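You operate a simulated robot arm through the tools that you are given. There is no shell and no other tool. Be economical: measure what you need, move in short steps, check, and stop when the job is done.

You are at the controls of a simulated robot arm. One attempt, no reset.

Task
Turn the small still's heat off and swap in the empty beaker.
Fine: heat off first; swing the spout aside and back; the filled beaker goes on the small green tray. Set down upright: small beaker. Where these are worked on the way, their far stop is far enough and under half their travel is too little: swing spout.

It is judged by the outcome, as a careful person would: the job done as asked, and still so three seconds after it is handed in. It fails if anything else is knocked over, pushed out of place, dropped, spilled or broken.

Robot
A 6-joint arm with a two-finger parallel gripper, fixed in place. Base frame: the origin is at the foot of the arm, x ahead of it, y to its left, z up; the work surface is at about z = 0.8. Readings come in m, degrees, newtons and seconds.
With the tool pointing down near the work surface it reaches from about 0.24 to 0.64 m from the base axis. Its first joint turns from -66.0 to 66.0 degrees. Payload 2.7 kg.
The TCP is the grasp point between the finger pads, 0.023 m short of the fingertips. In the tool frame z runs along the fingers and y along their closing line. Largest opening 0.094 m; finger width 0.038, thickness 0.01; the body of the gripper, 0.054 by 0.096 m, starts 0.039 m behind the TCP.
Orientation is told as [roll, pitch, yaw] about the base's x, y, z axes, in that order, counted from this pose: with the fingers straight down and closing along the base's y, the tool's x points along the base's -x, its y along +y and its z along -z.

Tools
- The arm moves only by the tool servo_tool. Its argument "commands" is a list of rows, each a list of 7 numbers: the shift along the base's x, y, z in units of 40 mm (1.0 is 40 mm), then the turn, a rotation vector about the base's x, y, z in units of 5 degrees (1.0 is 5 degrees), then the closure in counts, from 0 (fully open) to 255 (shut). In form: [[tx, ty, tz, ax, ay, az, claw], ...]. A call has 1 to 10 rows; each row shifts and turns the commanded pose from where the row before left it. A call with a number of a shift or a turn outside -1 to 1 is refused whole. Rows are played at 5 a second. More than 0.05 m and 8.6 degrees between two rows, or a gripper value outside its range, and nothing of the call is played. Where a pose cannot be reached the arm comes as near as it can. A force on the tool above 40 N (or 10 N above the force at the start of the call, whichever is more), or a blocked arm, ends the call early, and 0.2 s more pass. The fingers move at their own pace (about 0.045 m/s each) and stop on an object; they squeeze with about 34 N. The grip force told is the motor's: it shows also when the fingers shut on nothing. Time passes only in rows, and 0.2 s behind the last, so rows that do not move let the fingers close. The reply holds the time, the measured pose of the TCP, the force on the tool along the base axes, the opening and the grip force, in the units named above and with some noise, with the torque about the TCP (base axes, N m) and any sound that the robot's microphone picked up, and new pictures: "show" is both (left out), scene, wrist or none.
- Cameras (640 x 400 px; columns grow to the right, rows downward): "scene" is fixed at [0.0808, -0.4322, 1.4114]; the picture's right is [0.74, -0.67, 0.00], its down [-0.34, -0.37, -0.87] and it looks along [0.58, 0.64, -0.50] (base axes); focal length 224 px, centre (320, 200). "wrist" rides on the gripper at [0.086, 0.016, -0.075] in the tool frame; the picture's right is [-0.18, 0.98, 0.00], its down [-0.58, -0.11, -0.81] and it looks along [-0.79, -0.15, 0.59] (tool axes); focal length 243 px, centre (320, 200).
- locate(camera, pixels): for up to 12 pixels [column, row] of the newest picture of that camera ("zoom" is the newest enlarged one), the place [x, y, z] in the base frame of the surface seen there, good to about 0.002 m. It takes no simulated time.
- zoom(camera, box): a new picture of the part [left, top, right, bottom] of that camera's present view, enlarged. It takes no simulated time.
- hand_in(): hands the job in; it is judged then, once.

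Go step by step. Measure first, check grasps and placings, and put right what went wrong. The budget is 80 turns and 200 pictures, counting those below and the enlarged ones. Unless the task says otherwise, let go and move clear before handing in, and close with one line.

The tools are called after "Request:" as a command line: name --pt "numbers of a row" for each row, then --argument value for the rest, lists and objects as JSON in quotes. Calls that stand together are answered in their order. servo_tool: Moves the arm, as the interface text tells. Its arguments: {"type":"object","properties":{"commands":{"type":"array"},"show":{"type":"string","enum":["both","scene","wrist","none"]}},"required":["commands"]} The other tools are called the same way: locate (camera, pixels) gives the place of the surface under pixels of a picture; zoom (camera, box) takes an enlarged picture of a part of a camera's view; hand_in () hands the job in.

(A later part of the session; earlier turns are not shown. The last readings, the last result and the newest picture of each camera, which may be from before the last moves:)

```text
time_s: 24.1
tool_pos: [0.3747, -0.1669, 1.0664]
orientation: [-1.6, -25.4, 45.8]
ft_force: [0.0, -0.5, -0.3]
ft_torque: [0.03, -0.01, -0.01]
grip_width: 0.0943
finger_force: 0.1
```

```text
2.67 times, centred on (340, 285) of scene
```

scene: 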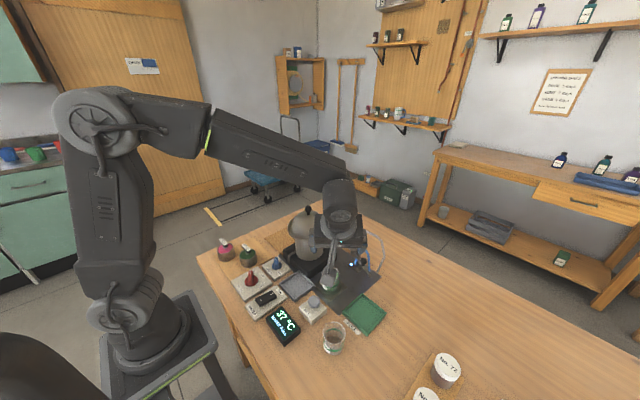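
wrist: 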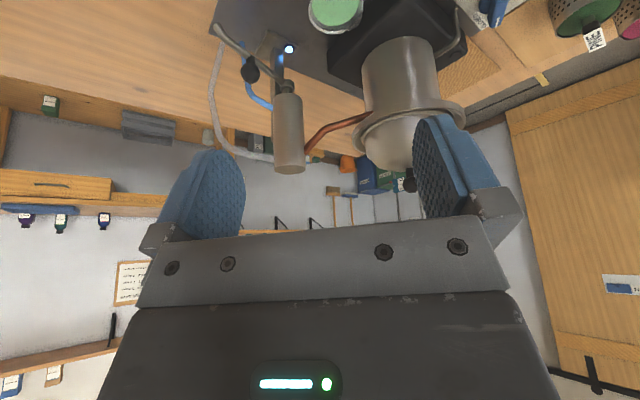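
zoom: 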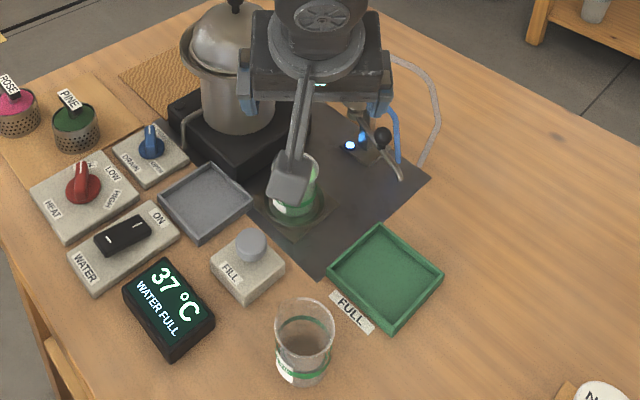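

The spout is aside; the display reads 37 °C. I'll restore the tool to vertical with yaw 0 near (0.36,-0.09), then measure the filled beaker.

Request:
servo_tool --pt "-0.04 0.21 0 0 0 -1 0" --pt "-0.04 0.21 0 0 0 -1 0" --pt "-0.04 0.21 0 0 0 -1 0" --pt "-0.04 0.21 0 0 0 -1 0" --pt "-0.04 0.21 0 0 0 -1 0" --pt "-0.04 0.21 0 0 0 -1 0" --pt "-0.04 0.21 0 0 0 -1 0" --pt "-0.04 0.21 0 0 0 -1 0" --pt "-0.04 0.21 0 0 0 -1 0" --pt "0 0 0 0.3 0 -0.16 0" --show "none"

Request:
servo_tool --pt "0 0 -0.2 0 1 0 0" --pt "0 0 -0.2 0 1 0 0" --pt "0 0 -0.2 0 1 0 0" --pt "0 0 -0.2 0 1 0 0" --pt "0 0 -0.2 0 1 0 0" --pt "0 0 0 0 0.08 0 0" --show "wrist"

Request:
zoom --camera "wrist" --box '[220, 0, 460, 200]'

```text
time_s: 26.3
tool_pos: [0.3609, -0.0914, 1.0651]
orientation: [0.0, -25.5, -0.6]
ft_force: [0.9, 0.8, 0.5]
ft_torque: [0.03, -0.01, 0.02]
grip_width: 0.0939
finger_force: 0.1
```

```text
time_s: 27.7
tool_pos: [0.3613, -0.0915, 1.0256]
orientation: [-0.1, 0.0, -0.6]
ft_force: [-0.2, -1.0, 0.1]
ft_torque: [-0.02, 0.03, 0.0]
grip_width: 0.0937
finger_force: 0.1
```

wrist: 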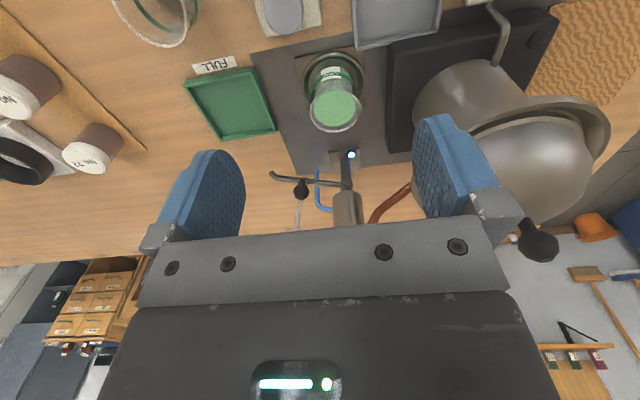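

```text
2.00 times, centred on (340, 100) of wrist
```

zoom: 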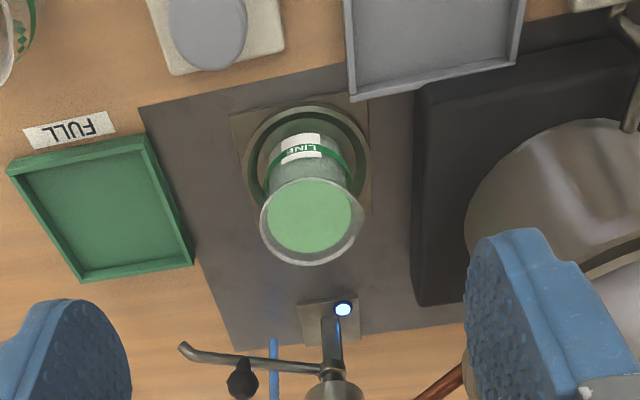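

The spout is well aside in the zoom (pixel 180,348 for the tip). Now I'll measure the filled beaker, its ring and the green tray.

Request:
locate --camera "zoom" --pixels '[[309, 262], [263, 225], [362, 225], [309, 220], [310, 160], [300, 148], [250, 165], [365, 165], [305, 108], [240, 120], [360, 215], [355, 130]]'

Request:
locate --camera "zoom" --pixels '[[8, 168], [145, 140], [195, 265], [80, 280], [100, 210], [60, 200], [140, 200], [360, 100], [415, 290], [415, 100]]'

Request:
zoom --camera "scene" --box '[300, 240, 390, 360]'

```text
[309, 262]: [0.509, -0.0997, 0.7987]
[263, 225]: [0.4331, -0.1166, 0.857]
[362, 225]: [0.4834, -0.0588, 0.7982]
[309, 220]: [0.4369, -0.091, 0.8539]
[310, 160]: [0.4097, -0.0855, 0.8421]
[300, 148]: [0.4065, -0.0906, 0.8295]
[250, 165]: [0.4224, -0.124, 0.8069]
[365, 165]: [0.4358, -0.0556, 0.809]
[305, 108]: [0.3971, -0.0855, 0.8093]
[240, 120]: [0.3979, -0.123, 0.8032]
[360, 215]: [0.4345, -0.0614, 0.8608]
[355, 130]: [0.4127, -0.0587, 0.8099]
```

```text
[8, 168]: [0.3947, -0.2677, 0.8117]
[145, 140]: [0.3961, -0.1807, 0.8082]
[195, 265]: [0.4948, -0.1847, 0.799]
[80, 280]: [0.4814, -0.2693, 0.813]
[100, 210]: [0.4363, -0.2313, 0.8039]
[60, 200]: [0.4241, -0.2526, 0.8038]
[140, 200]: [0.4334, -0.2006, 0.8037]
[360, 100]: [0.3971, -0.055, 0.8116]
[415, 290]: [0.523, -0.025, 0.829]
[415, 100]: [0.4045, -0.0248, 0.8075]
```

```text
3.33 times, centred on (345, 300) of scene
```

zoom: 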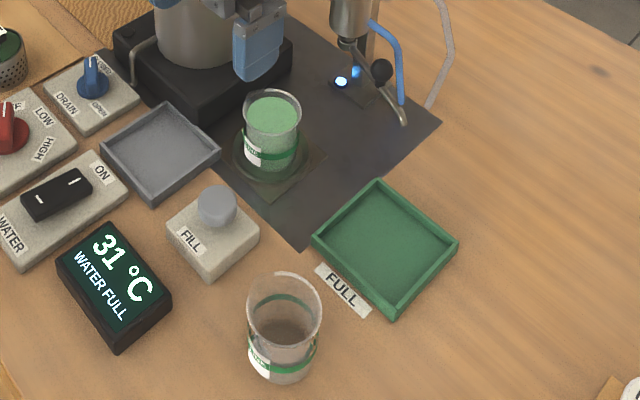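

Beaker centre is (0.433,-0.089), rim radius about 0.029; tray centre is (0.4385,-0.2245), floor z 0.8035. I'll move above the beaker and descend partway.

Request:
servo_tool --pt "0.9 0.03 0 0 0 0.12 30" --pt "0.89 0.03 0 0 0 0 30" --pt "0 0 -0.9 0 0 0 30" --pt "0 0 -0.9 0 0 0 30" --pt "0 0 -0.9 0 0 0 30" --pt "0 0 0 0 0 0 30" --show "wrist"

Request:
zoom --camera "scene" --box '[290, 210, 390, 300]'

```text
time_s: 29.1
tool_pos: [0.4321, -0.0894, 0.9176]
orientation: [-0.2, -0.1, 0.1]
ft_force: [0.9, 0.3, 0.0]
ft_torque: [0.02, -0.01, 0.02]
grip_width: 0.083
finger_force: 0.1
```

wrist: 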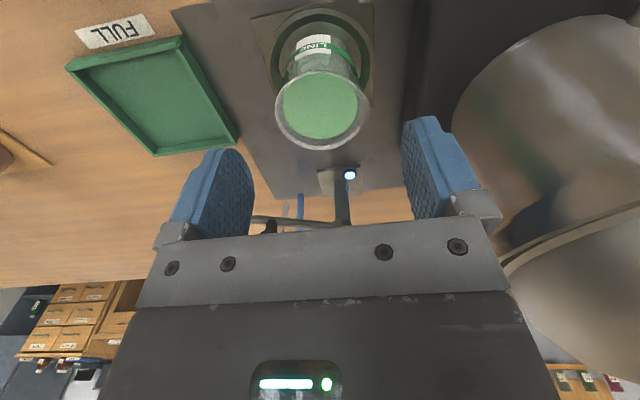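

```text
4.44 times, centred on (340, 255) of scene
```

zoom: 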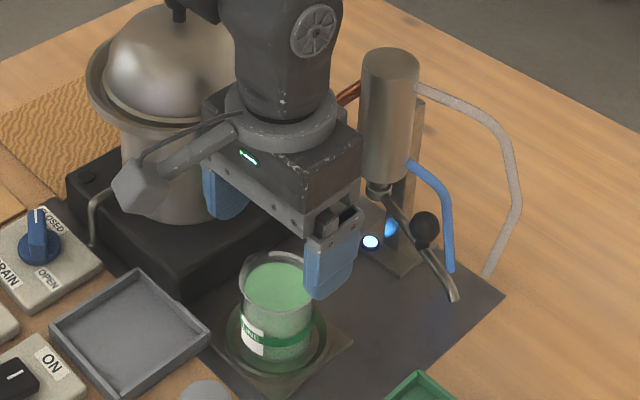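

The fingers straddle the beaker with clearance to the still base. Lowering to z≈0.842.

Request:
servo_tool --pt "0.02 0.01 -0.7 0 0 0 30" --pt "0 0 -0.7 0 0 0 30" --pt "0 0 -0.48 0 0 0 30" --pt "0 0 0 0 0 0 30" --show "wrist"

Request:
zoom --camera "scene" --box '[290, 210, 390, 300]'

```text
time_s: 30.1
tool_pos: [0.4331, -0.0886, 0.8416]
orientation: [-0.2, -0.1, 0.2]
ft_force: [0.5, -0.2, 0.6]
ft_torque: [-0.04, 0.01, 0.02]
grip_width: 0.083
finger_force: 0.1
```

wrist: 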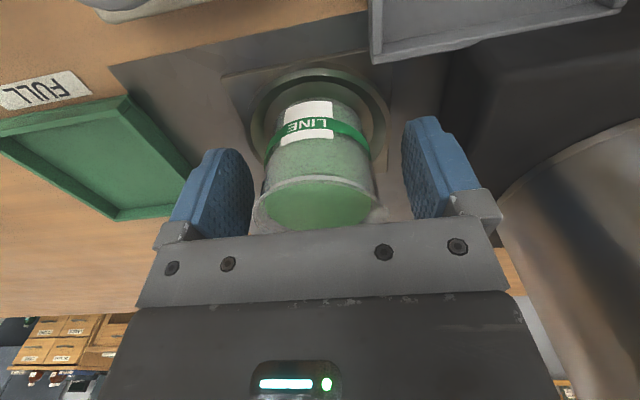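

```text
4.44 times, centred on (340, 255) of scene
```

zoom: 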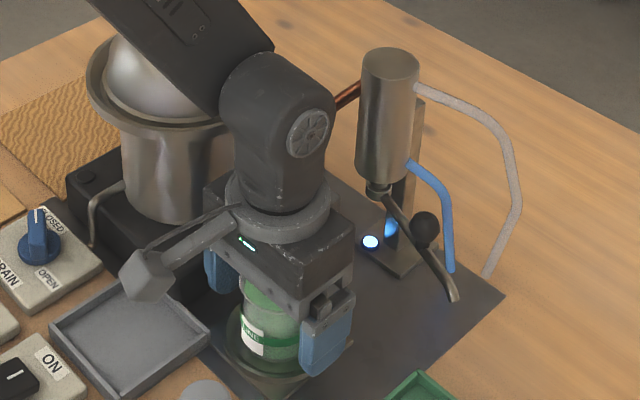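

Well centred; now closing in stages.

Request:
servo_tool --pt "0 0 0 0 0 0 90" --pt "0 0 0 0 0 0 110" --pt "0 0 0 0 0 0 120" --pt "0 0 0 0 0 0 120" --pt "0 0 0 0 0 0 120" --show "none"

```text
time_s: 31.3
tool_pos: [0.4325, -0.0879, 0.8411]
orientation: [-0.3, -0.2, 0.1]
ft_force: [0.8, -0.6, 0.1]
ft_torque: [-0.03, -0.02, 0.04]
grip_width: 0.0534
finger_force: 33.5
```

Held at 53.4 mm with 33.5 N. Lifting gently.

Request:
servo_tool --pt "0 0 0.15 0 0 0 120" --pt "0 0 0.3 0 0 0 120" --pt "0 0 0.4 0 0 0 120" --pt "0 0 0.4 0 0 0 120" --pt "0 0 0.2 0 0 0 120" --pt "0 0 0 0 0 0 120" --show "both"

Request:
zoom --camera "scene" --box '[290, 210, 410, 330]'

```text
time_s: 32.7
tool_pos: [0.4341, -0.089, 0.8997]
orientation: [-0.2, -0.2, 0.0]
ft_force: [0.2, 0.0, -2.3]
ft_torque: [0.01, 0.0, 0.02]
grip_width: 0.0531
finger_force: 34.5
```

scene: 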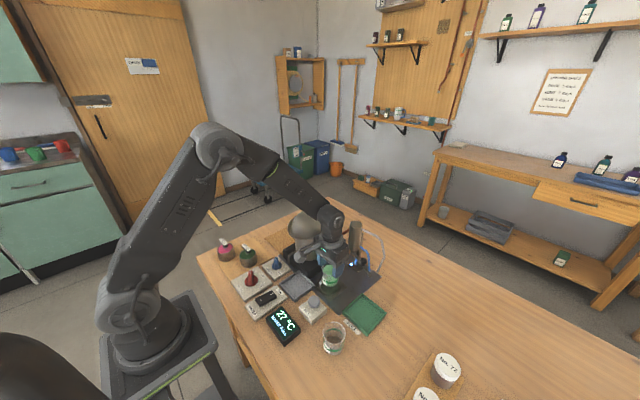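
wrist: 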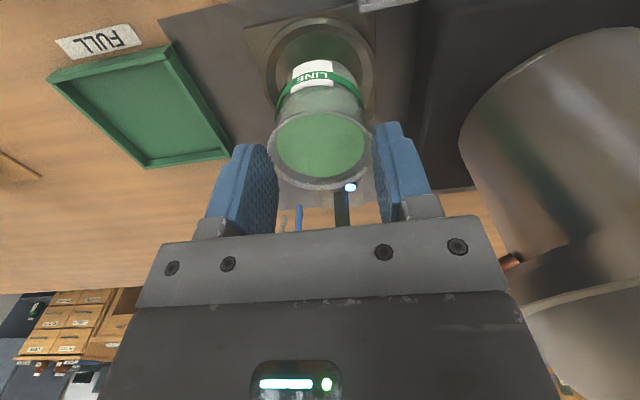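

```text
3.33 times, centred on (350, 270) of scene
```

zoom: 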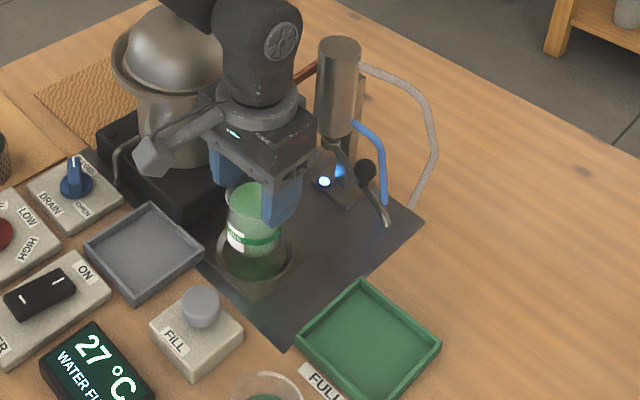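

Lifted cleanly, liquid intact. I'll carry it smoothly toward the tray at -y, keeping upright.

Request:
servo_tool --pt "0 -0.15 0 0 0 0 120" --pt "0 -0.3 0 0 0 0 120" --pt "0 -0.42 0 0 0 0 120" --pt "0 -0.5 0 0 0 0 120" --pt "0 -0.5 0 0 0 0 120" --pt "0 -0.5 0 0 0 0 120" --pt "0 -0.45 0 0 0 0 120" --pt "0 -0.35 0 0 0 0 120" --pt "0 -0.2 0 0 0 0 120" --pt "0.05 -0.03 0 0 0 0 120" --show "wrist"

Request:
zoom --camera "scene" --box '[290, 210, 410, 360]'

```text
time_s: 34.9
tool_pos: [0.4345, -0.2246, 0.8989]
orientation: [-0.3, -0.1, 0.1]
ft_force: [0.7, 1.0, -1.3]
ft_torque: [-0.05, 0.01, 0.01]
grip_width: 0.0534
finger_force: 34.0
```

wrist: 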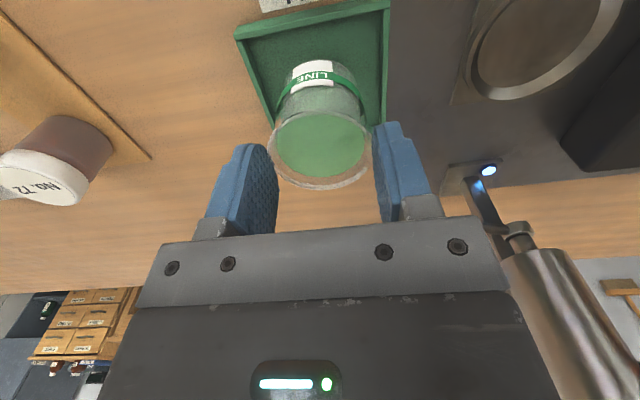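

```text
2.67 times, centred on (350, 285) of scene
```

zoom: 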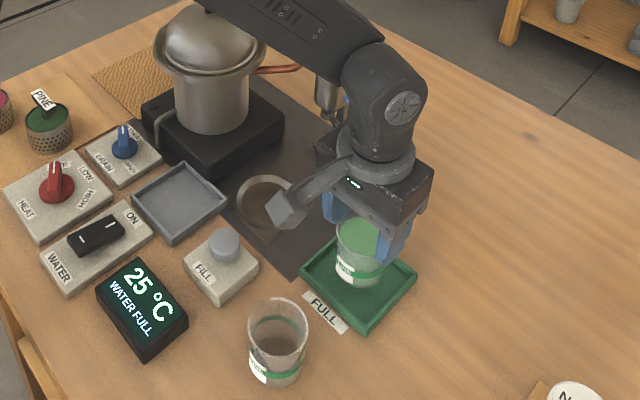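

The beaker is over the tray. I'll measure the well floor (where it stood) and tray floor to get the set-down height.

Request:
locate --camera "wrist" --pixels '[[545, 45], [530, 60], [570, 30], [545, 95], [275, 60], [350, 40], [500, 15]]'

```text
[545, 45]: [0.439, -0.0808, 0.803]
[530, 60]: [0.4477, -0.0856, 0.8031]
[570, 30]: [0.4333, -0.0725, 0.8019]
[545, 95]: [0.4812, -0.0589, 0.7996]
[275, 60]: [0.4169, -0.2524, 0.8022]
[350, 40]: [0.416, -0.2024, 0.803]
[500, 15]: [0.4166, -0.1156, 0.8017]
```

Both floors are at z≈0.803, so the release height is TCP≈0.8415. Lowering gently.

Request:
servo_tool --pt "0.03 0 -0.3 0 0 0 120" --pt "0.03 0 -0.4 0 0 0 120" --pt "0 0 -0.3 0 0 0 120" --pt "0 0 -0.2 0 0 0 120" --pt "0 0 -0.13 0 0 0 120" --pt "0 0 -0.06 0 0 0 120" --pt "0 0 0 0 0 0 120" --show "wrist"

```text
time_s: 36.2
tool_pos: [0.4404, -0.2256, 0.8508]
orientation: [-0.5, -0.5, 0.1]
ft_force: [0.8, 0.1, 3.7]
ft_torque: [0.12, 0.05, -0.02]
grip_width: 0.0529
finger_force: 34.2
stopped in row 6: the force on the tool passed its limit at 42 N (the readings are from after the stop); the commanded pose is now the measured one
```

wrist: 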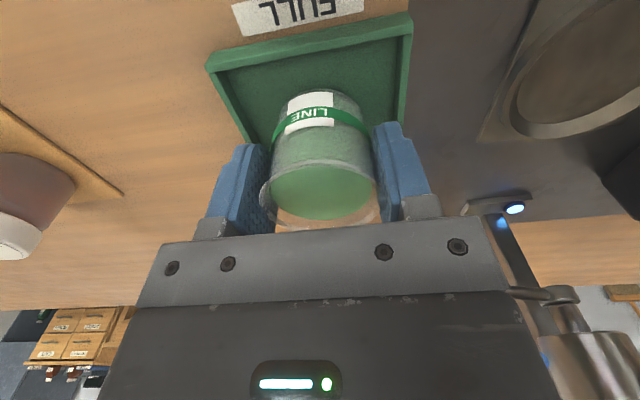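

Contact came at z=0.851, about 9 mm higher than expected. I'll look at what is touching before releasing.

Request:
zoom --camera "scene" --box '[330, 250, 410, 340]'

Request:
zoom --camera "wrist" --box '[200, 20, 440, 240]'

```text
4.44 times, centred on (370, 295) of scene
```

zoom: 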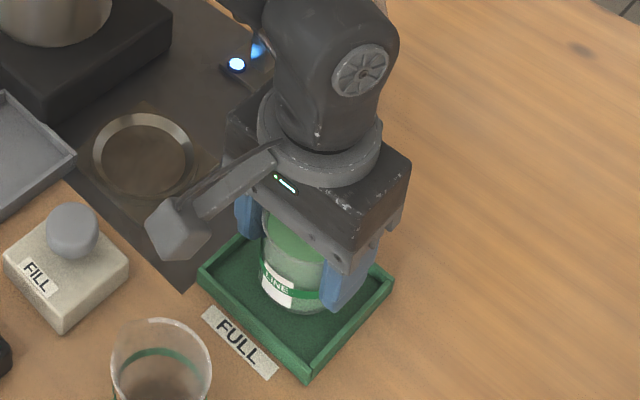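

```text
1.82 times, centred on (320, 130) of wrist
```

zoom: 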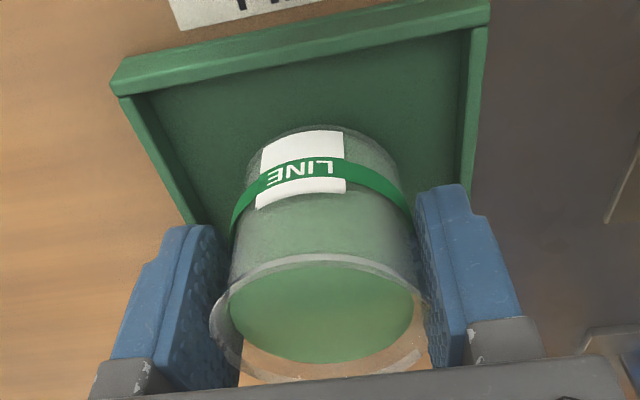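

Request:
locate --camera "zoom" --pixels '[[300, 148], [300, 172], [300, 198], [302, 132], [302, 122], [230, 200], [315, 260]]'

Request:
locate --camera "scene" --pixels '[[391, 312], [392, 317], [396, 320], [400, 316], [393, 302]]'

```text
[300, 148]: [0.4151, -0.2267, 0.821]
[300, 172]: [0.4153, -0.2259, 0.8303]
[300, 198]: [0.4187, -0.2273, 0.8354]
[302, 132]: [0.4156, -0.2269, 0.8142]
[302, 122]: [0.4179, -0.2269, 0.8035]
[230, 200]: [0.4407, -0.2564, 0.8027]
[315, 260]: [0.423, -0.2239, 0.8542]
```

```text
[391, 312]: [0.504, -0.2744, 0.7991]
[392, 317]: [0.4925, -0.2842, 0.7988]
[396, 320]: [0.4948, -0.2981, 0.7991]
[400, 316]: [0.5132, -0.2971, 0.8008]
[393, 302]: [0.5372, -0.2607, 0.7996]
```

The label text sits at z≈0.830, the same as when it stood in the well, so the beaker is on the tray floor (it had slipped slightly in the grip). Releasing gently.

Request:
servo_tool --pt "0 0 0 0 0 0 112" --pt "0 0 0 0 0 0 100" --pt "0 0 0 0 0 0 60" --pt "0 0 0 0 0 0 30" --pt "0 0 0 0 0 0 30" --show "wrist"

```text
time_s: 37.4
tool_pos: [0.44, -0.2251, 0.849]
orientation: [-0.3, -0.5, 0.0]
ft_force: [0.7, -0.8, -0.3]
ft_torque: [0.02, 0.01, 0.03]
grip_width: 0.0827
finger_force: 0.1
```

wrist: 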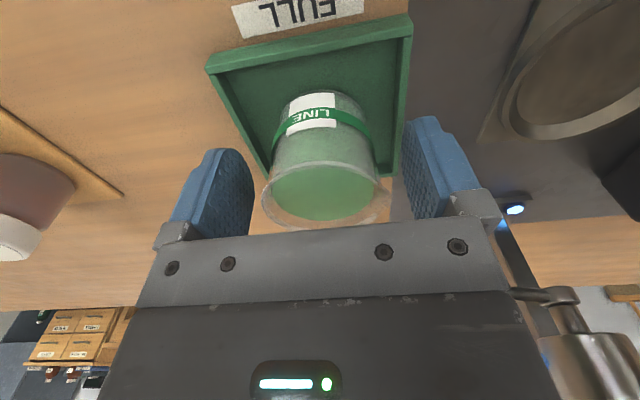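

Released and upright. I'll rise straight up, then back off to view the empty beaker.

Request:
servo_tool --pt "0 0 0.5 0 0 0 30" --pt "0 0 0.9 0 0 0 30" --pt "0 0 0.9 0 0 0 20" --pt "0 0 0.9 0 0 0 0" --pt "-0.6 0 0.8 0 0 0 0" --pt "-1 0.05 0.3 0 0 0 0" --pt "-1 0.05 0.3 0 0.1 0 0" --pt "-1 0.05 0 0 0 0 0" --pt "-0.8 0 0 0 0 0 0" --show "both"

Request:
zoom --camera "scene" --box '[290, 220, 410, 360]'

Request:
zoom --camera "wrist" --box '[220, 0, 460, 200]'

```text
time_s: 39.4
tool_pos: [0.2638, -0.2194, 1.0337]
orientation: [-0.3, 0.1, 0.3]
ft_force: [-0.2, 0.5, -0.2]
ft_torque: [0.0, 0.01, 0.01]
grip_width: 0.094
finger_force: 0.0
```

scene: 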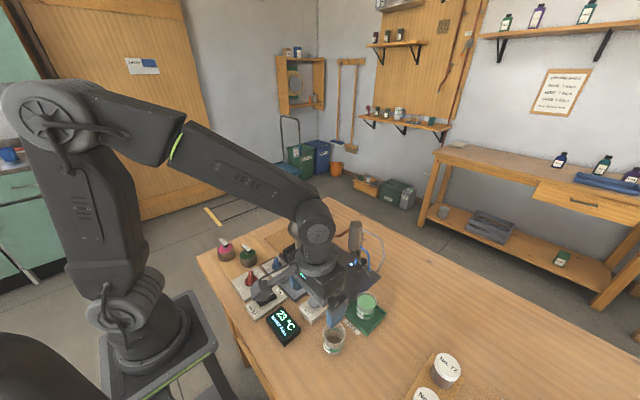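
wrist: 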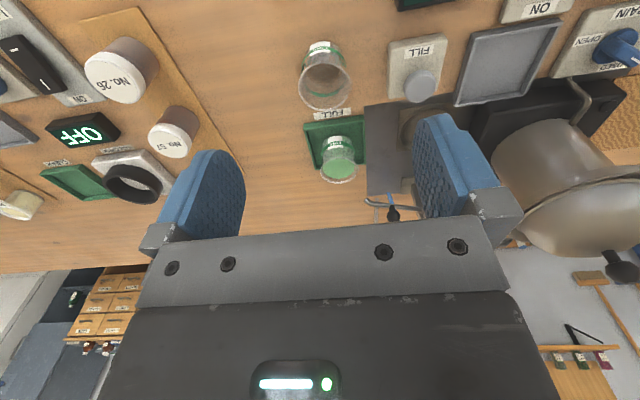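

```text
2.86 times, centred on (350, 290) of scene
```

zoom: 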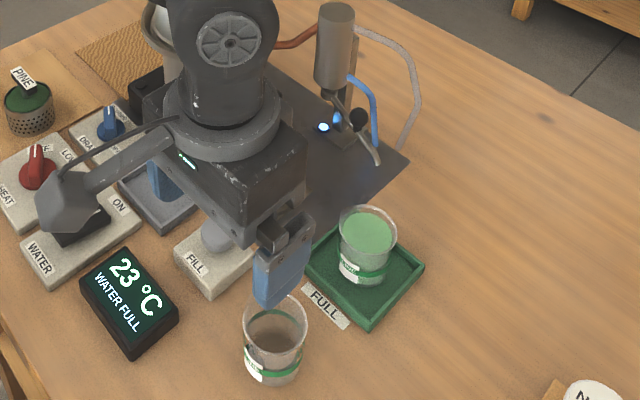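

```text
2.00 times, centred on (340, 100) of wrist
```

zoom: 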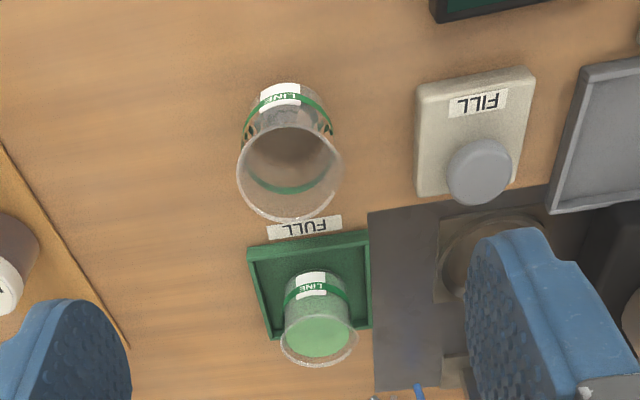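

The filled beaker stands upright in the tray. Now measuring the empty beaker and its neighbours.

Request:
locate --camera "zoom" --pixels '[[290, 220], [240, 172], [342, 172], [280, 98], [285, 85], [245, 140], [333, 135], [290, 128], [290, 150], [480, 150], [418, 190], [315, 335]]'

Request:
locate --camera "scene" --pixels '[[333, 330], [324, 335], [344, 335], [334, 352], [322, 350], [345, 349], [321, 302]]'

```text
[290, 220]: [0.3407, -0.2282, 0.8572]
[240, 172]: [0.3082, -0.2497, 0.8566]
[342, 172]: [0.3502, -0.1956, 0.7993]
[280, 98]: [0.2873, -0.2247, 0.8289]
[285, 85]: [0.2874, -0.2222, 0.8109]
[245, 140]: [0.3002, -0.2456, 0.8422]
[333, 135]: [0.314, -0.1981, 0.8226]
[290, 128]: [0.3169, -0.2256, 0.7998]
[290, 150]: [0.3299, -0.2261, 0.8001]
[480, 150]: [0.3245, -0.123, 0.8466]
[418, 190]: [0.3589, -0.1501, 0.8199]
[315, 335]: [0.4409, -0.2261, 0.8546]
```

```text
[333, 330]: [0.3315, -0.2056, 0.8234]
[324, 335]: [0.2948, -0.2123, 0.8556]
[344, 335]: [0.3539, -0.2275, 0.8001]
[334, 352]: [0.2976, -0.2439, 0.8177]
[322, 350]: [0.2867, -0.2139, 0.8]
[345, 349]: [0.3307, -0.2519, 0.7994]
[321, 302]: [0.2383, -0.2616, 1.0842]
```

Empty beaker centre is (0.3125,-0.2225), base z 0.800. I'll descend over it with a 83 mm opening.

Request:
servo_tool --pt "0.61 -0.04 -0.5 0 0 0 30" --pt "0.61 -0.04 -0.6 0 0 0 30" --pt "0 0 -0.8 0 0 0 30" --pt "0 0 -0.8 0 0 0 30" --pt "0 0 0 0 0 0 30" --show "wrist"

Request:
zoom --camera "scene" --box '[270, 250, 390, 370]'

```text
time_s: 40.6
tool_pos: [0.313, -0.2233, 0.9254]
orientation: [-0.3, 0.1, 0.1]
ft_force: [0.0, 0.2, 0.5]
ft_torque: [-0.01, 0.0, 0.0]
grip_width: 0.083
finger_force: 0.2
```

wrist: 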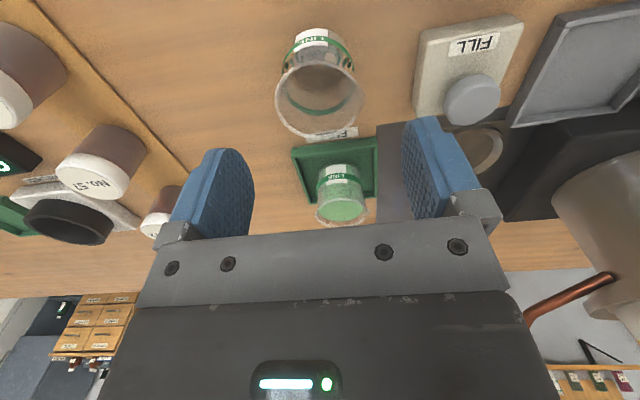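

```text
3.33 times, centred on (330, 310) of scene
```

zoom: 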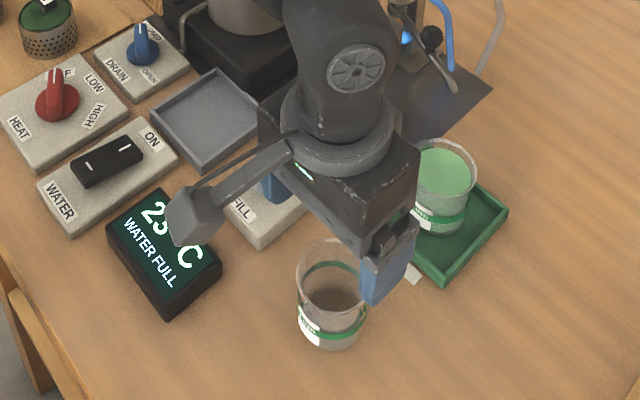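

Aligned. Lowering to TCP z≈0.838 and checking before closing.

Request:
servo_tool --pt "0 0.02 -0.8 0 0 0 30" --pt "0 0 -0.8 0 0 0 30" --pt "0 0 -0.58 0 0 0 30" --pt "0 0 0 0 0 0 30" --show "wrist"

```text
time_s: 41.6
tool_pos: [0.3136, -0.2228, 0.8385]
orientation: [-0.3, 0.0, 0.0]
ft_force: [-0.6, 0.3, -0.1]
ft_torque: [0.03, 0.04, 0.01]
grip_width: 0.0831
finger_force: 0.0
```

wrist: 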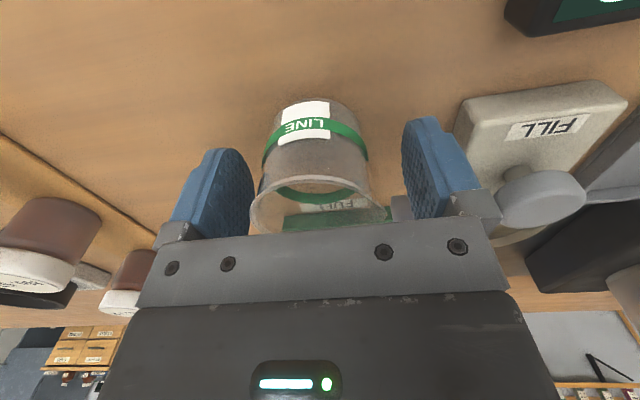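

Same alignment as with the first beaker. Closing, then lifting.

Request:
servo_tool --pt "0 0 0 0 0 0 90" --pt "0 0 0 0 0 0 110" --pt "0 0 0 0 0 0 120" --pt "0 0 0 0 0 0 120" --pt "0 0 0 0 0 0 120" --show "none"

Request:
servo_tool --pt "0 0 0.2 0 0 0 120" --pt "0 0 0.5 0 0 0 120" --pt "0 0 0.8 0 0 0 120" --pt "0 0 0.8 0 0 0 120" --pt "0 0 0 0 0 0 120" --show "both"

Request:
zoom --camera "scene" --box '[280, 220, 400, 340]'

```text
time_s: 42.8
tool_pos: [0.3137, -0.2221, 0.8383]
orientation: [-0.3, 0.1, 0.0]
ft_force: [-0.8, 0.6, 0.2]
ft_torque: [0.0, -0.02, 0.03]
grip_width: 0.0529
finger_force: 33.5
```

```text
time_s: 44.0
tool_pos: [0.3125, -0.2215, 0.9302]
orientation: [-0.3, 0.1, 0.1]
ft_force: [0.2, -0.5, -0.9]
ft_torque: [0.01, -0.01, 0.01]
grip_width: 0.0529
finger_force: 34.2
```

scene: 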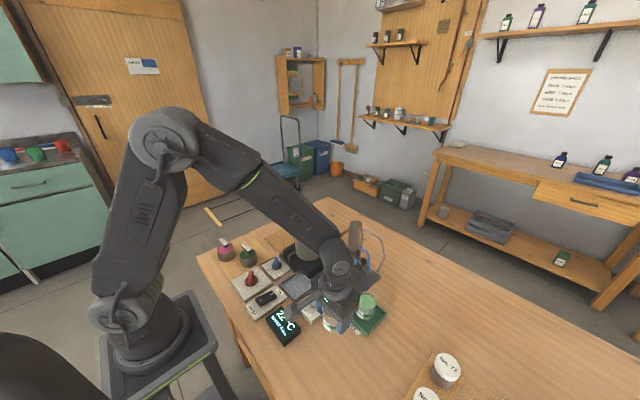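
wrist: 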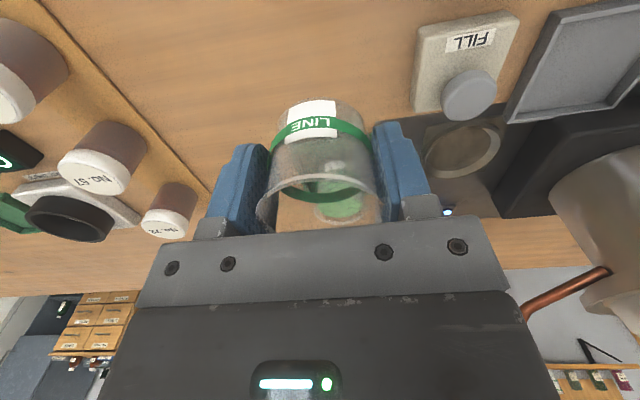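

```text
3.33 times, centred on (340, 280) of scene
```

zoom: 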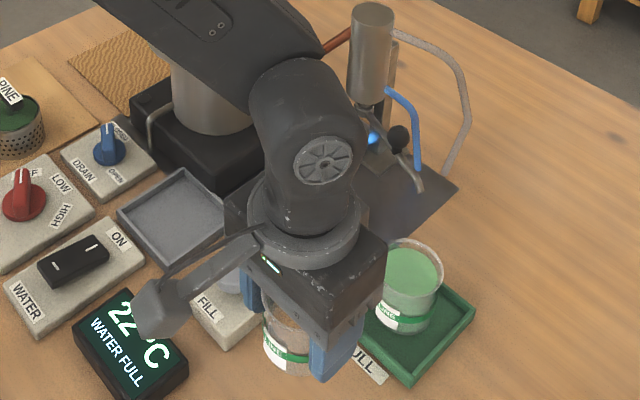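

The empty beaker is held with no visible slip. I'll carry it to above the well at (0.433,-0.0885).

Request:
servo_tool --pt "0.2 0.25 0 0 0 0 120" --pt "0.43 0.475 0 0 0 0 120" --pt "0.45 0.5 0 0 0 0 120" --pt "0.45 0.5 0 0 0 0 120" --pt "0.45 0.5 0 0 0 0 120" --pt "0.45 0.5 0 0 0 0 120" --pt "0.38 0.4 0 0 0 0 120" --pt "0.2 0.2 -0.2 0 0 0 120" --pt "0 0 -0.3 0 0 0 120" --pt "0 0 0 0 0 0 120" --show "wrist"

Request:
zoom --camera "wrist" --box '[200, 0, 440, 220]'

Request:
zoom --camera "scene" --box '[290, 210, 410, 330]'

```text
time_s: 46.2
tool_pos: [0.4338, -0.0905, 0.9118]
orientation: [-0.3, 0.2, 0.1]
ft_force: [0.1, 0.0, -0.4]
ft_torque: [-0.04, -0.01, 0.03]
grip_width: 0.053
finger_force: 34.7
```

wrist: 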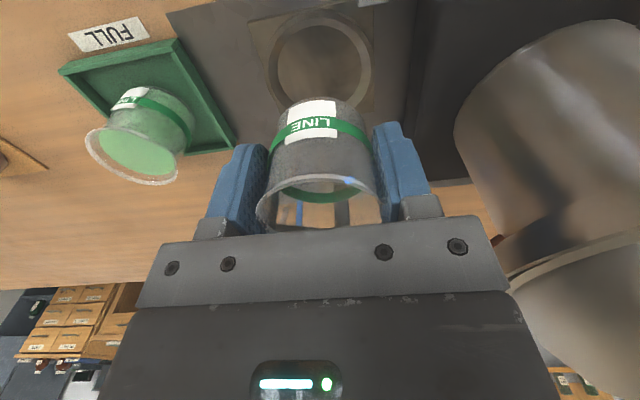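

```text
1.82 times, centred on (320, 110) of wrist
```

zoom: 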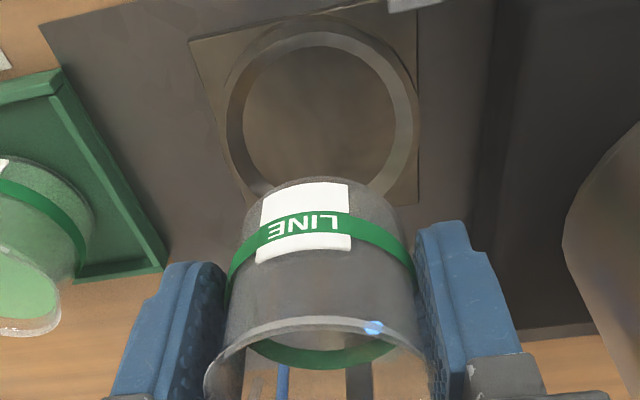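

```text
3.33 times, centred on (350, 270) of scene
```

zoom: 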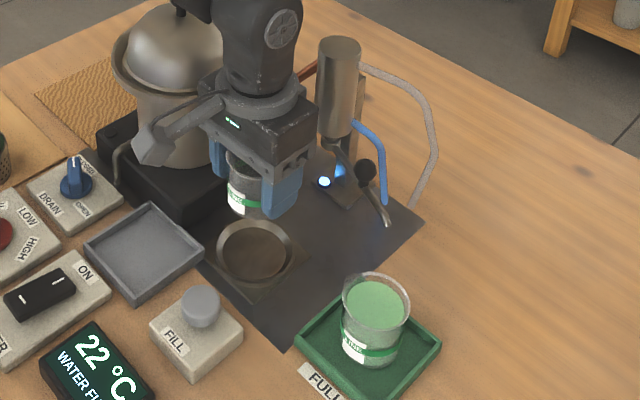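

The well ring is visible; I'll verify its centre against the held beaker.

Request:
locate --camera "wrist" --pixels '[[269, 60], [372, 60], [320, 14], [320, 24], [333, 60], [283, 60], [366, 60], [312, 103], [312, 118], [312, 134], [333, 93]]'

```text
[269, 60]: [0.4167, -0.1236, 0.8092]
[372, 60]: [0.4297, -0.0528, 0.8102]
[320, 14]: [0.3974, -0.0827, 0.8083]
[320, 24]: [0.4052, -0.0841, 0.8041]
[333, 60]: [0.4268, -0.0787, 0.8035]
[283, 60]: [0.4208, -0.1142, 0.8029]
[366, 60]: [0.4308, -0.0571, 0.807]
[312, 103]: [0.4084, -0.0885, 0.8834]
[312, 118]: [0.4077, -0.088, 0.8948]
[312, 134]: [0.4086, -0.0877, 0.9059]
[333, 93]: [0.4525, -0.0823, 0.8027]
```

Ring centre is about (0.434,-0.090), inner radius about 31 mm, and the beaker is within 1–2 mm of it. Lowering to TCP≈0.8415.

Request:
servo_tool --pt "0 0 -0.5 0 0 0 120" --pt "0 0 -0.5 0 0 0 120" --pt "0 0 -0.4 0 0 0 120" --pt "0 0 -0.2 0 0 0 120" --pt "0 0 -0.1 0 0 0 120" --pt "0 0 -0.05 0 0 0 120" --pt "0 0 0 0 0 0 120" --show "wrist"

Request:
zoom --camera "scene" --box '[290, 210, 410, 330]'

```text
time_s: 47.8
tool_pos: [0.433, -0.0892, 0.8434]
orientation: [-0.3, -0.2, 0.1]
ft_force: [-10.2, 2.7, 28.7]
ft_torque: [0.05, 0.27, -0.02]
grip_width: 0.0529
finger_force: 34.0
```

wrist: 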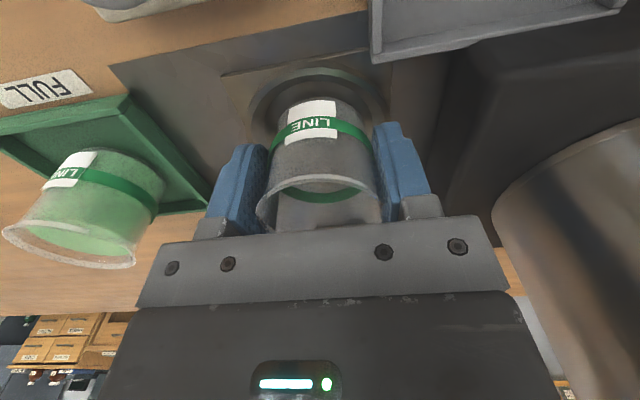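

```text
3.33 times, centred on (350, 270) of scene
```

zoom: 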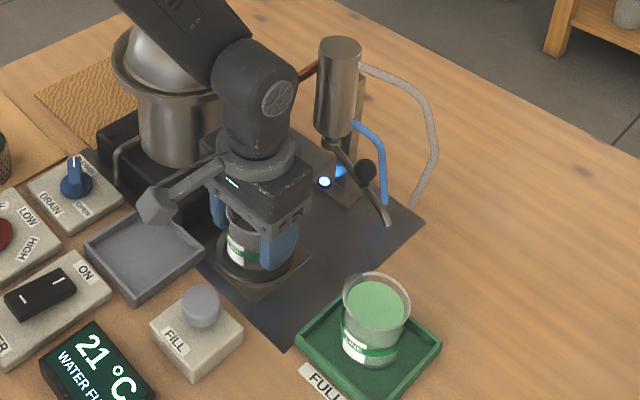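

It's on the floor with 28 N contact and a slight -x force. I'll relieve that a little and release slowly.

Request:
servo_tool --pt "-0.015 0 0.03 0 0 0 120" --pt "0 0 0 0 0 0 112" --pt "0 0 0 0 0 0 100" --pt "0 0 0 0 0 0 60" --pt "0 0 0 0 0 0 30" --pt "0 0 0 0 0 0 30" --show "wrist"

Request:
zoom --camera "wrist" --box '[200, 40, 440, 240]'

```text
time_s: 49.2
tool_pos: [0.431, -0.0888, 0.8418]
orientation: [-0.4, 0.1, 0.1]
ft_force: [-1.2, 0.0, 0.4]
ft_torque: [-0.01, -0.01, 0.01]
grip_width: 0.0828
finger_force: 0.1
```

wrist: 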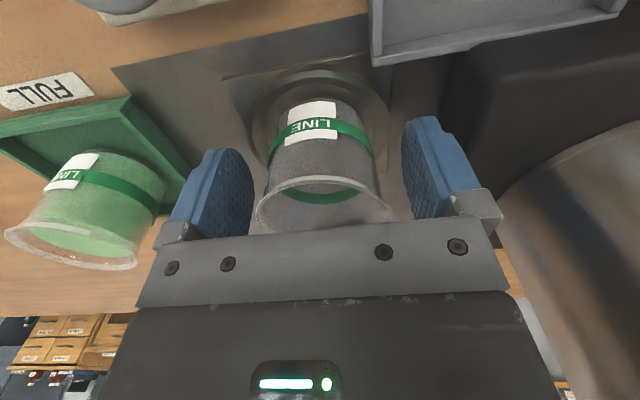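

```text
2.00 times, centred on (320, 140) of wrist
```

zoom: 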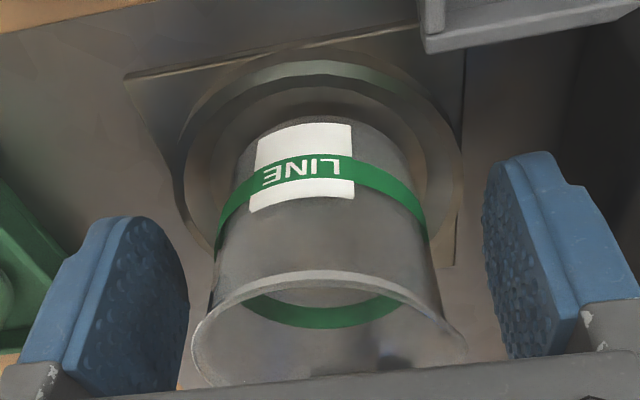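

Released. I'll check it's seated flat: measure label, band and rim points.

Request:
locate --camera "zoom" --pixels '[[302, 130], [302, 170], [302, 207], [302, 119], [302, 105], [302, 272], [215, 300], [436, 250], [215, 215], [427, 200]]'

Request:
servo_tool --pt "0 0 0.5 0 0 0 30" --pt "0 0 0.8 0 0 0 30" --pt "0 0 0.8 0 0 0 30" --pt "-0.5 0 0.8 0 0 0 30" --pt "-0.9 0 0.5 0 0 0 30" --show "both"

Request:
zoom --camera "scene" --box '[300, 215, 400, 315]'

Request:
zoom --camera "wrist" --box '[220, 0, 460, 200]'

```text
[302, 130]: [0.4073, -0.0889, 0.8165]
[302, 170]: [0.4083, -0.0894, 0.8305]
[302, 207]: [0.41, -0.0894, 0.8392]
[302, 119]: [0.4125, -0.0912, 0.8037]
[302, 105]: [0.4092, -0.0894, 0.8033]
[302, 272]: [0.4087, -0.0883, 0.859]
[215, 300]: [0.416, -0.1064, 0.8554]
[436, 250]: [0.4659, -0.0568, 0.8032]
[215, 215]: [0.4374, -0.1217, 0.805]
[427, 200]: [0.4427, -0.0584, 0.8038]
```

```text
time_s: 50.4
tool_pos: [0.3756, -0.0884, 0.9774]
orientation: [-0.4, 0.1, 0.1]
ft_force: [-0.5, -0.3, 0.7]
ft_torque: [-0.02, -0.01, 0.01]
grip_width: 0.0828
finger_force: 0.2
```

scene: 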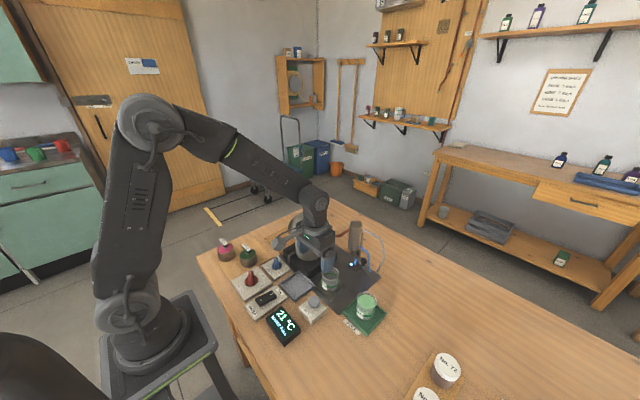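
wrist: 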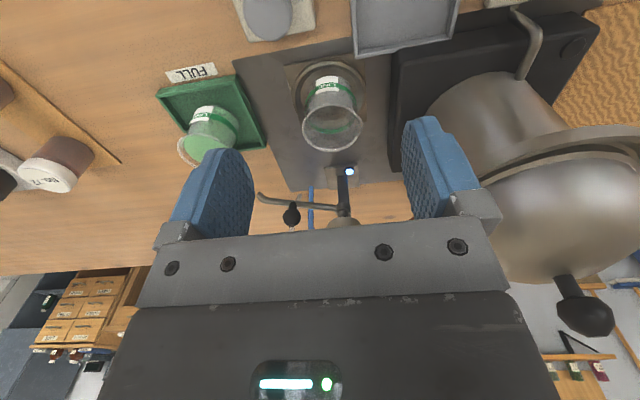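

```text
4.00 times, centred on (350, 265) of scene
```

zoom: 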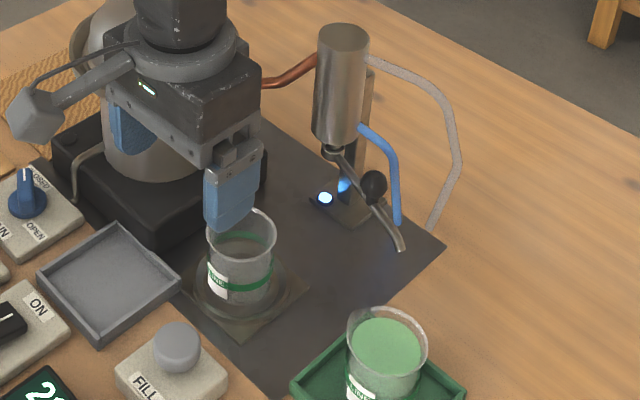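

```text
2.00 times, centred on (340, 100) of wrist
```

zoom: 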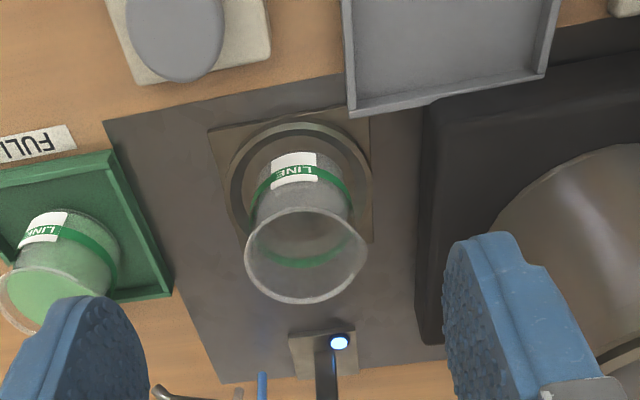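

The empty beaker is upright in the well. Now I'll re-tilt and yaw the tool to come back over the ball handle.

Request:
servo_tool --pt "0 -0.25 0.35 0 -0.85 0 60" --pt "0 -0.25 0.35 0 -0.85 0 100" --pt "0 -0.25 0.35 0 -0.85 0 150" --pt "0 -0.25 0.35 0 -0.85 0 174" --pt "0 -0.25 0.35 0 -0.85 0 174" --pt "0 -0.25 0.35 0 -0.85 0 174" --show "none"

Request:
servo_tool --pt "0.3 -0.108 0 0 0 1 174" --pt "0.3 -0.108 0 0 0 1 174" --pt "0.3 -0.108 0 0 0 1 174" --pt "0.3 -0.108 0 0 0 1 174" --pt "0.3 -0.108 0 0 0 1 174" --pt "0.3 -0.108 0 0 0 1 174" --pt "0.3 -0.108 -0.1 0 0 1 174" --pt "0.3 -0.108 -0.1 0 0 1 174" --pt "0.3 -0.108 -0.1 0 0 1 174" --pt "0.3 -0.108 -0.1 0 0 1 174" --show "none"

Request:
servo_tool --pt "0 0 -0.3 0 0 1 174" --pt "0 0 -0.3 0 0 1 174" --pt "0 0 0 0 0 0.2 174" --show "both"

```text
time_s: 51.8
tool_pos: [0.3757, -0.1498, 1.0623]
orientation: [-0.4, -25.4, 0.2]
ft_force: [-0.7, 0.1, 0.9]
ft_torque: [-0.03, -0.02, 0.0]
grip_width: 0.0302
finger_force: 0.1
```

```text
time_s: 54.0
tool_pos: [0.496, -0.1911, 1.0469]
orientation: [-0.4, -25.4, 50.2]
ft_force: [-0.4, -0.1, -0.5]
ft_torque: [-0.03, -0.01, 0.0]
grip_width: 0.0301
finger_force: 0.0
```

```text
time_s: 54.8
tool_pos: [0.4967, -0.1923, 1.0222]
orientation: [-0.4, -25.3, 61.1]
ft_force: [-0.6, -0.3, -0.3]
ft_torque: [-0.01, 0.03, 0.0]
grip_width: 0.0298
finger_force: 0.1
```

scene: 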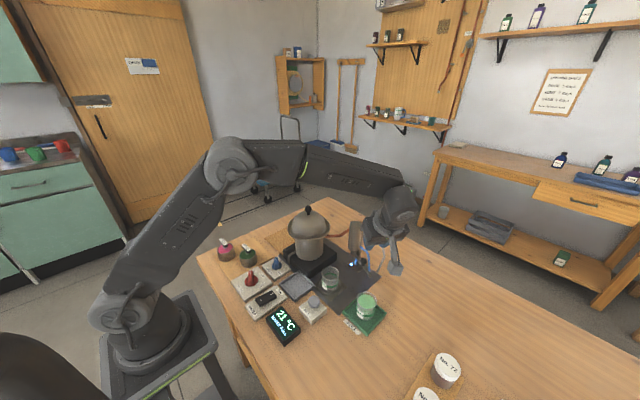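
wrist: 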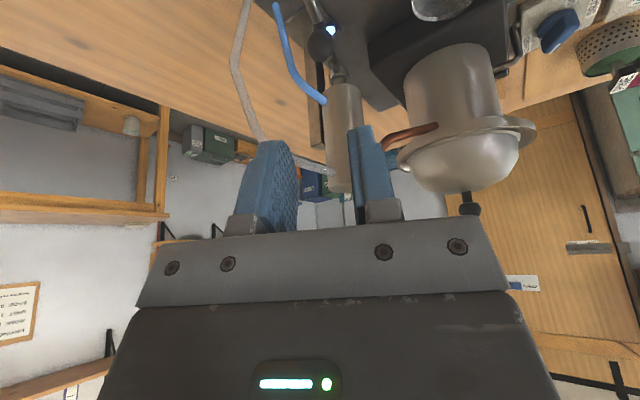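

The ball shows at wrist (320,45), between the finger lines. Verifying its position.

Request:
locate --camera "wrist" --pixels '[[320, 45], [309, 45], [332, 45], [320, 58], [311, 12], [345, 100]]'

```text
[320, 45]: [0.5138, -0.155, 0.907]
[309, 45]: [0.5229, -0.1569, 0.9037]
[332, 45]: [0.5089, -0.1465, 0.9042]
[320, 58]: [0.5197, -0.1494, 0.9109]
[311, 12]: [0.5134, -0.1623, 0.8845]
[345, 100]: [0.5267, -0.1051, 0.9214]
```

Ball centre ≈ (0.517,-0.149,0.903). I'll advance along the tool axis to straddle it.

Request:
servo_tool --pt "0.18 0.35 -0.8 0 0 0 174" --pt "0.18 0.35 -0.8 0 0 0 174" --show "wrist"

Request:
servo_tool --pt "0.1 0.2 -0.6 0 0 0 174" --pt "0.08 0.12 -0.5 0 0 0 174" --pt "0 0 0 0 0 0 174" --show "wrist"

Request:
zoom --camera "scene" --box '[310, 215, 420, 335]'

```text
time_s: 55.4
tool_pos: [0.5112, -0.1627, 0.9574]
orientation: [-0.4, -25.5, 61.2]
ft_force: [-0.2, 0.3, 0.7]
ft_torque: [0.0, -0.01, 0.0]
grip_width: 0.0301
finger_force: 0.1
```

wrist: 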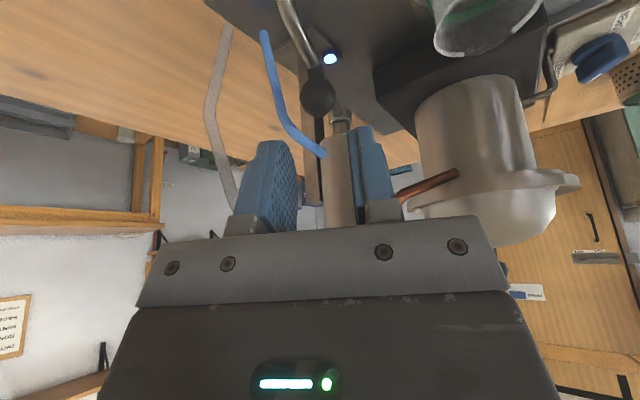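

```text
time_s: 56.2
tool_pos: [0.5171, -0.1502, 0.9137]
orientation: [-0.4, -25.4, 61.2]
ft_force: [0.0, 0.4, -0.5]
ft_torque: [-0.01, -0.02, 0.03]
grip_width: 0.0298
finger_force: 0.0
```

wrist: 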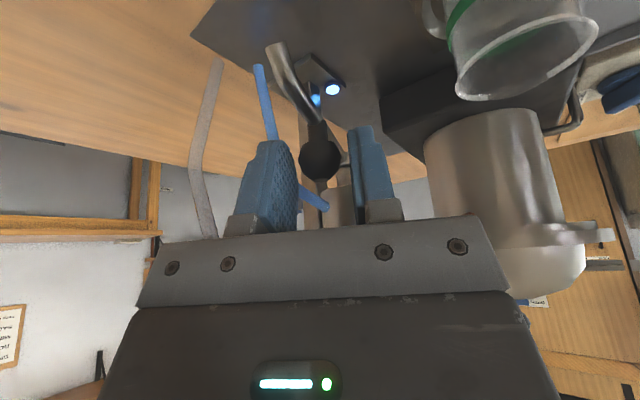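

```text
3.33 times, centred on (365, 275) of scene
```

zoom: 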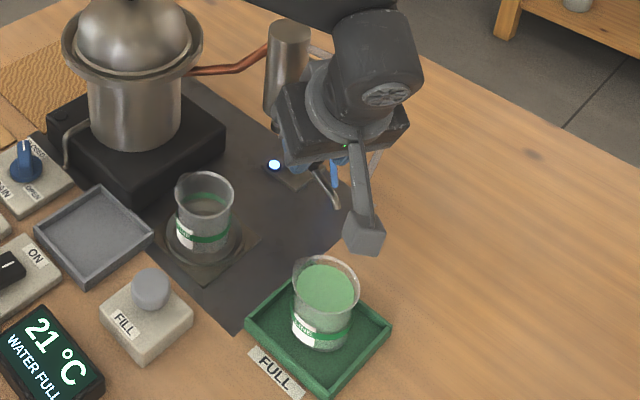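

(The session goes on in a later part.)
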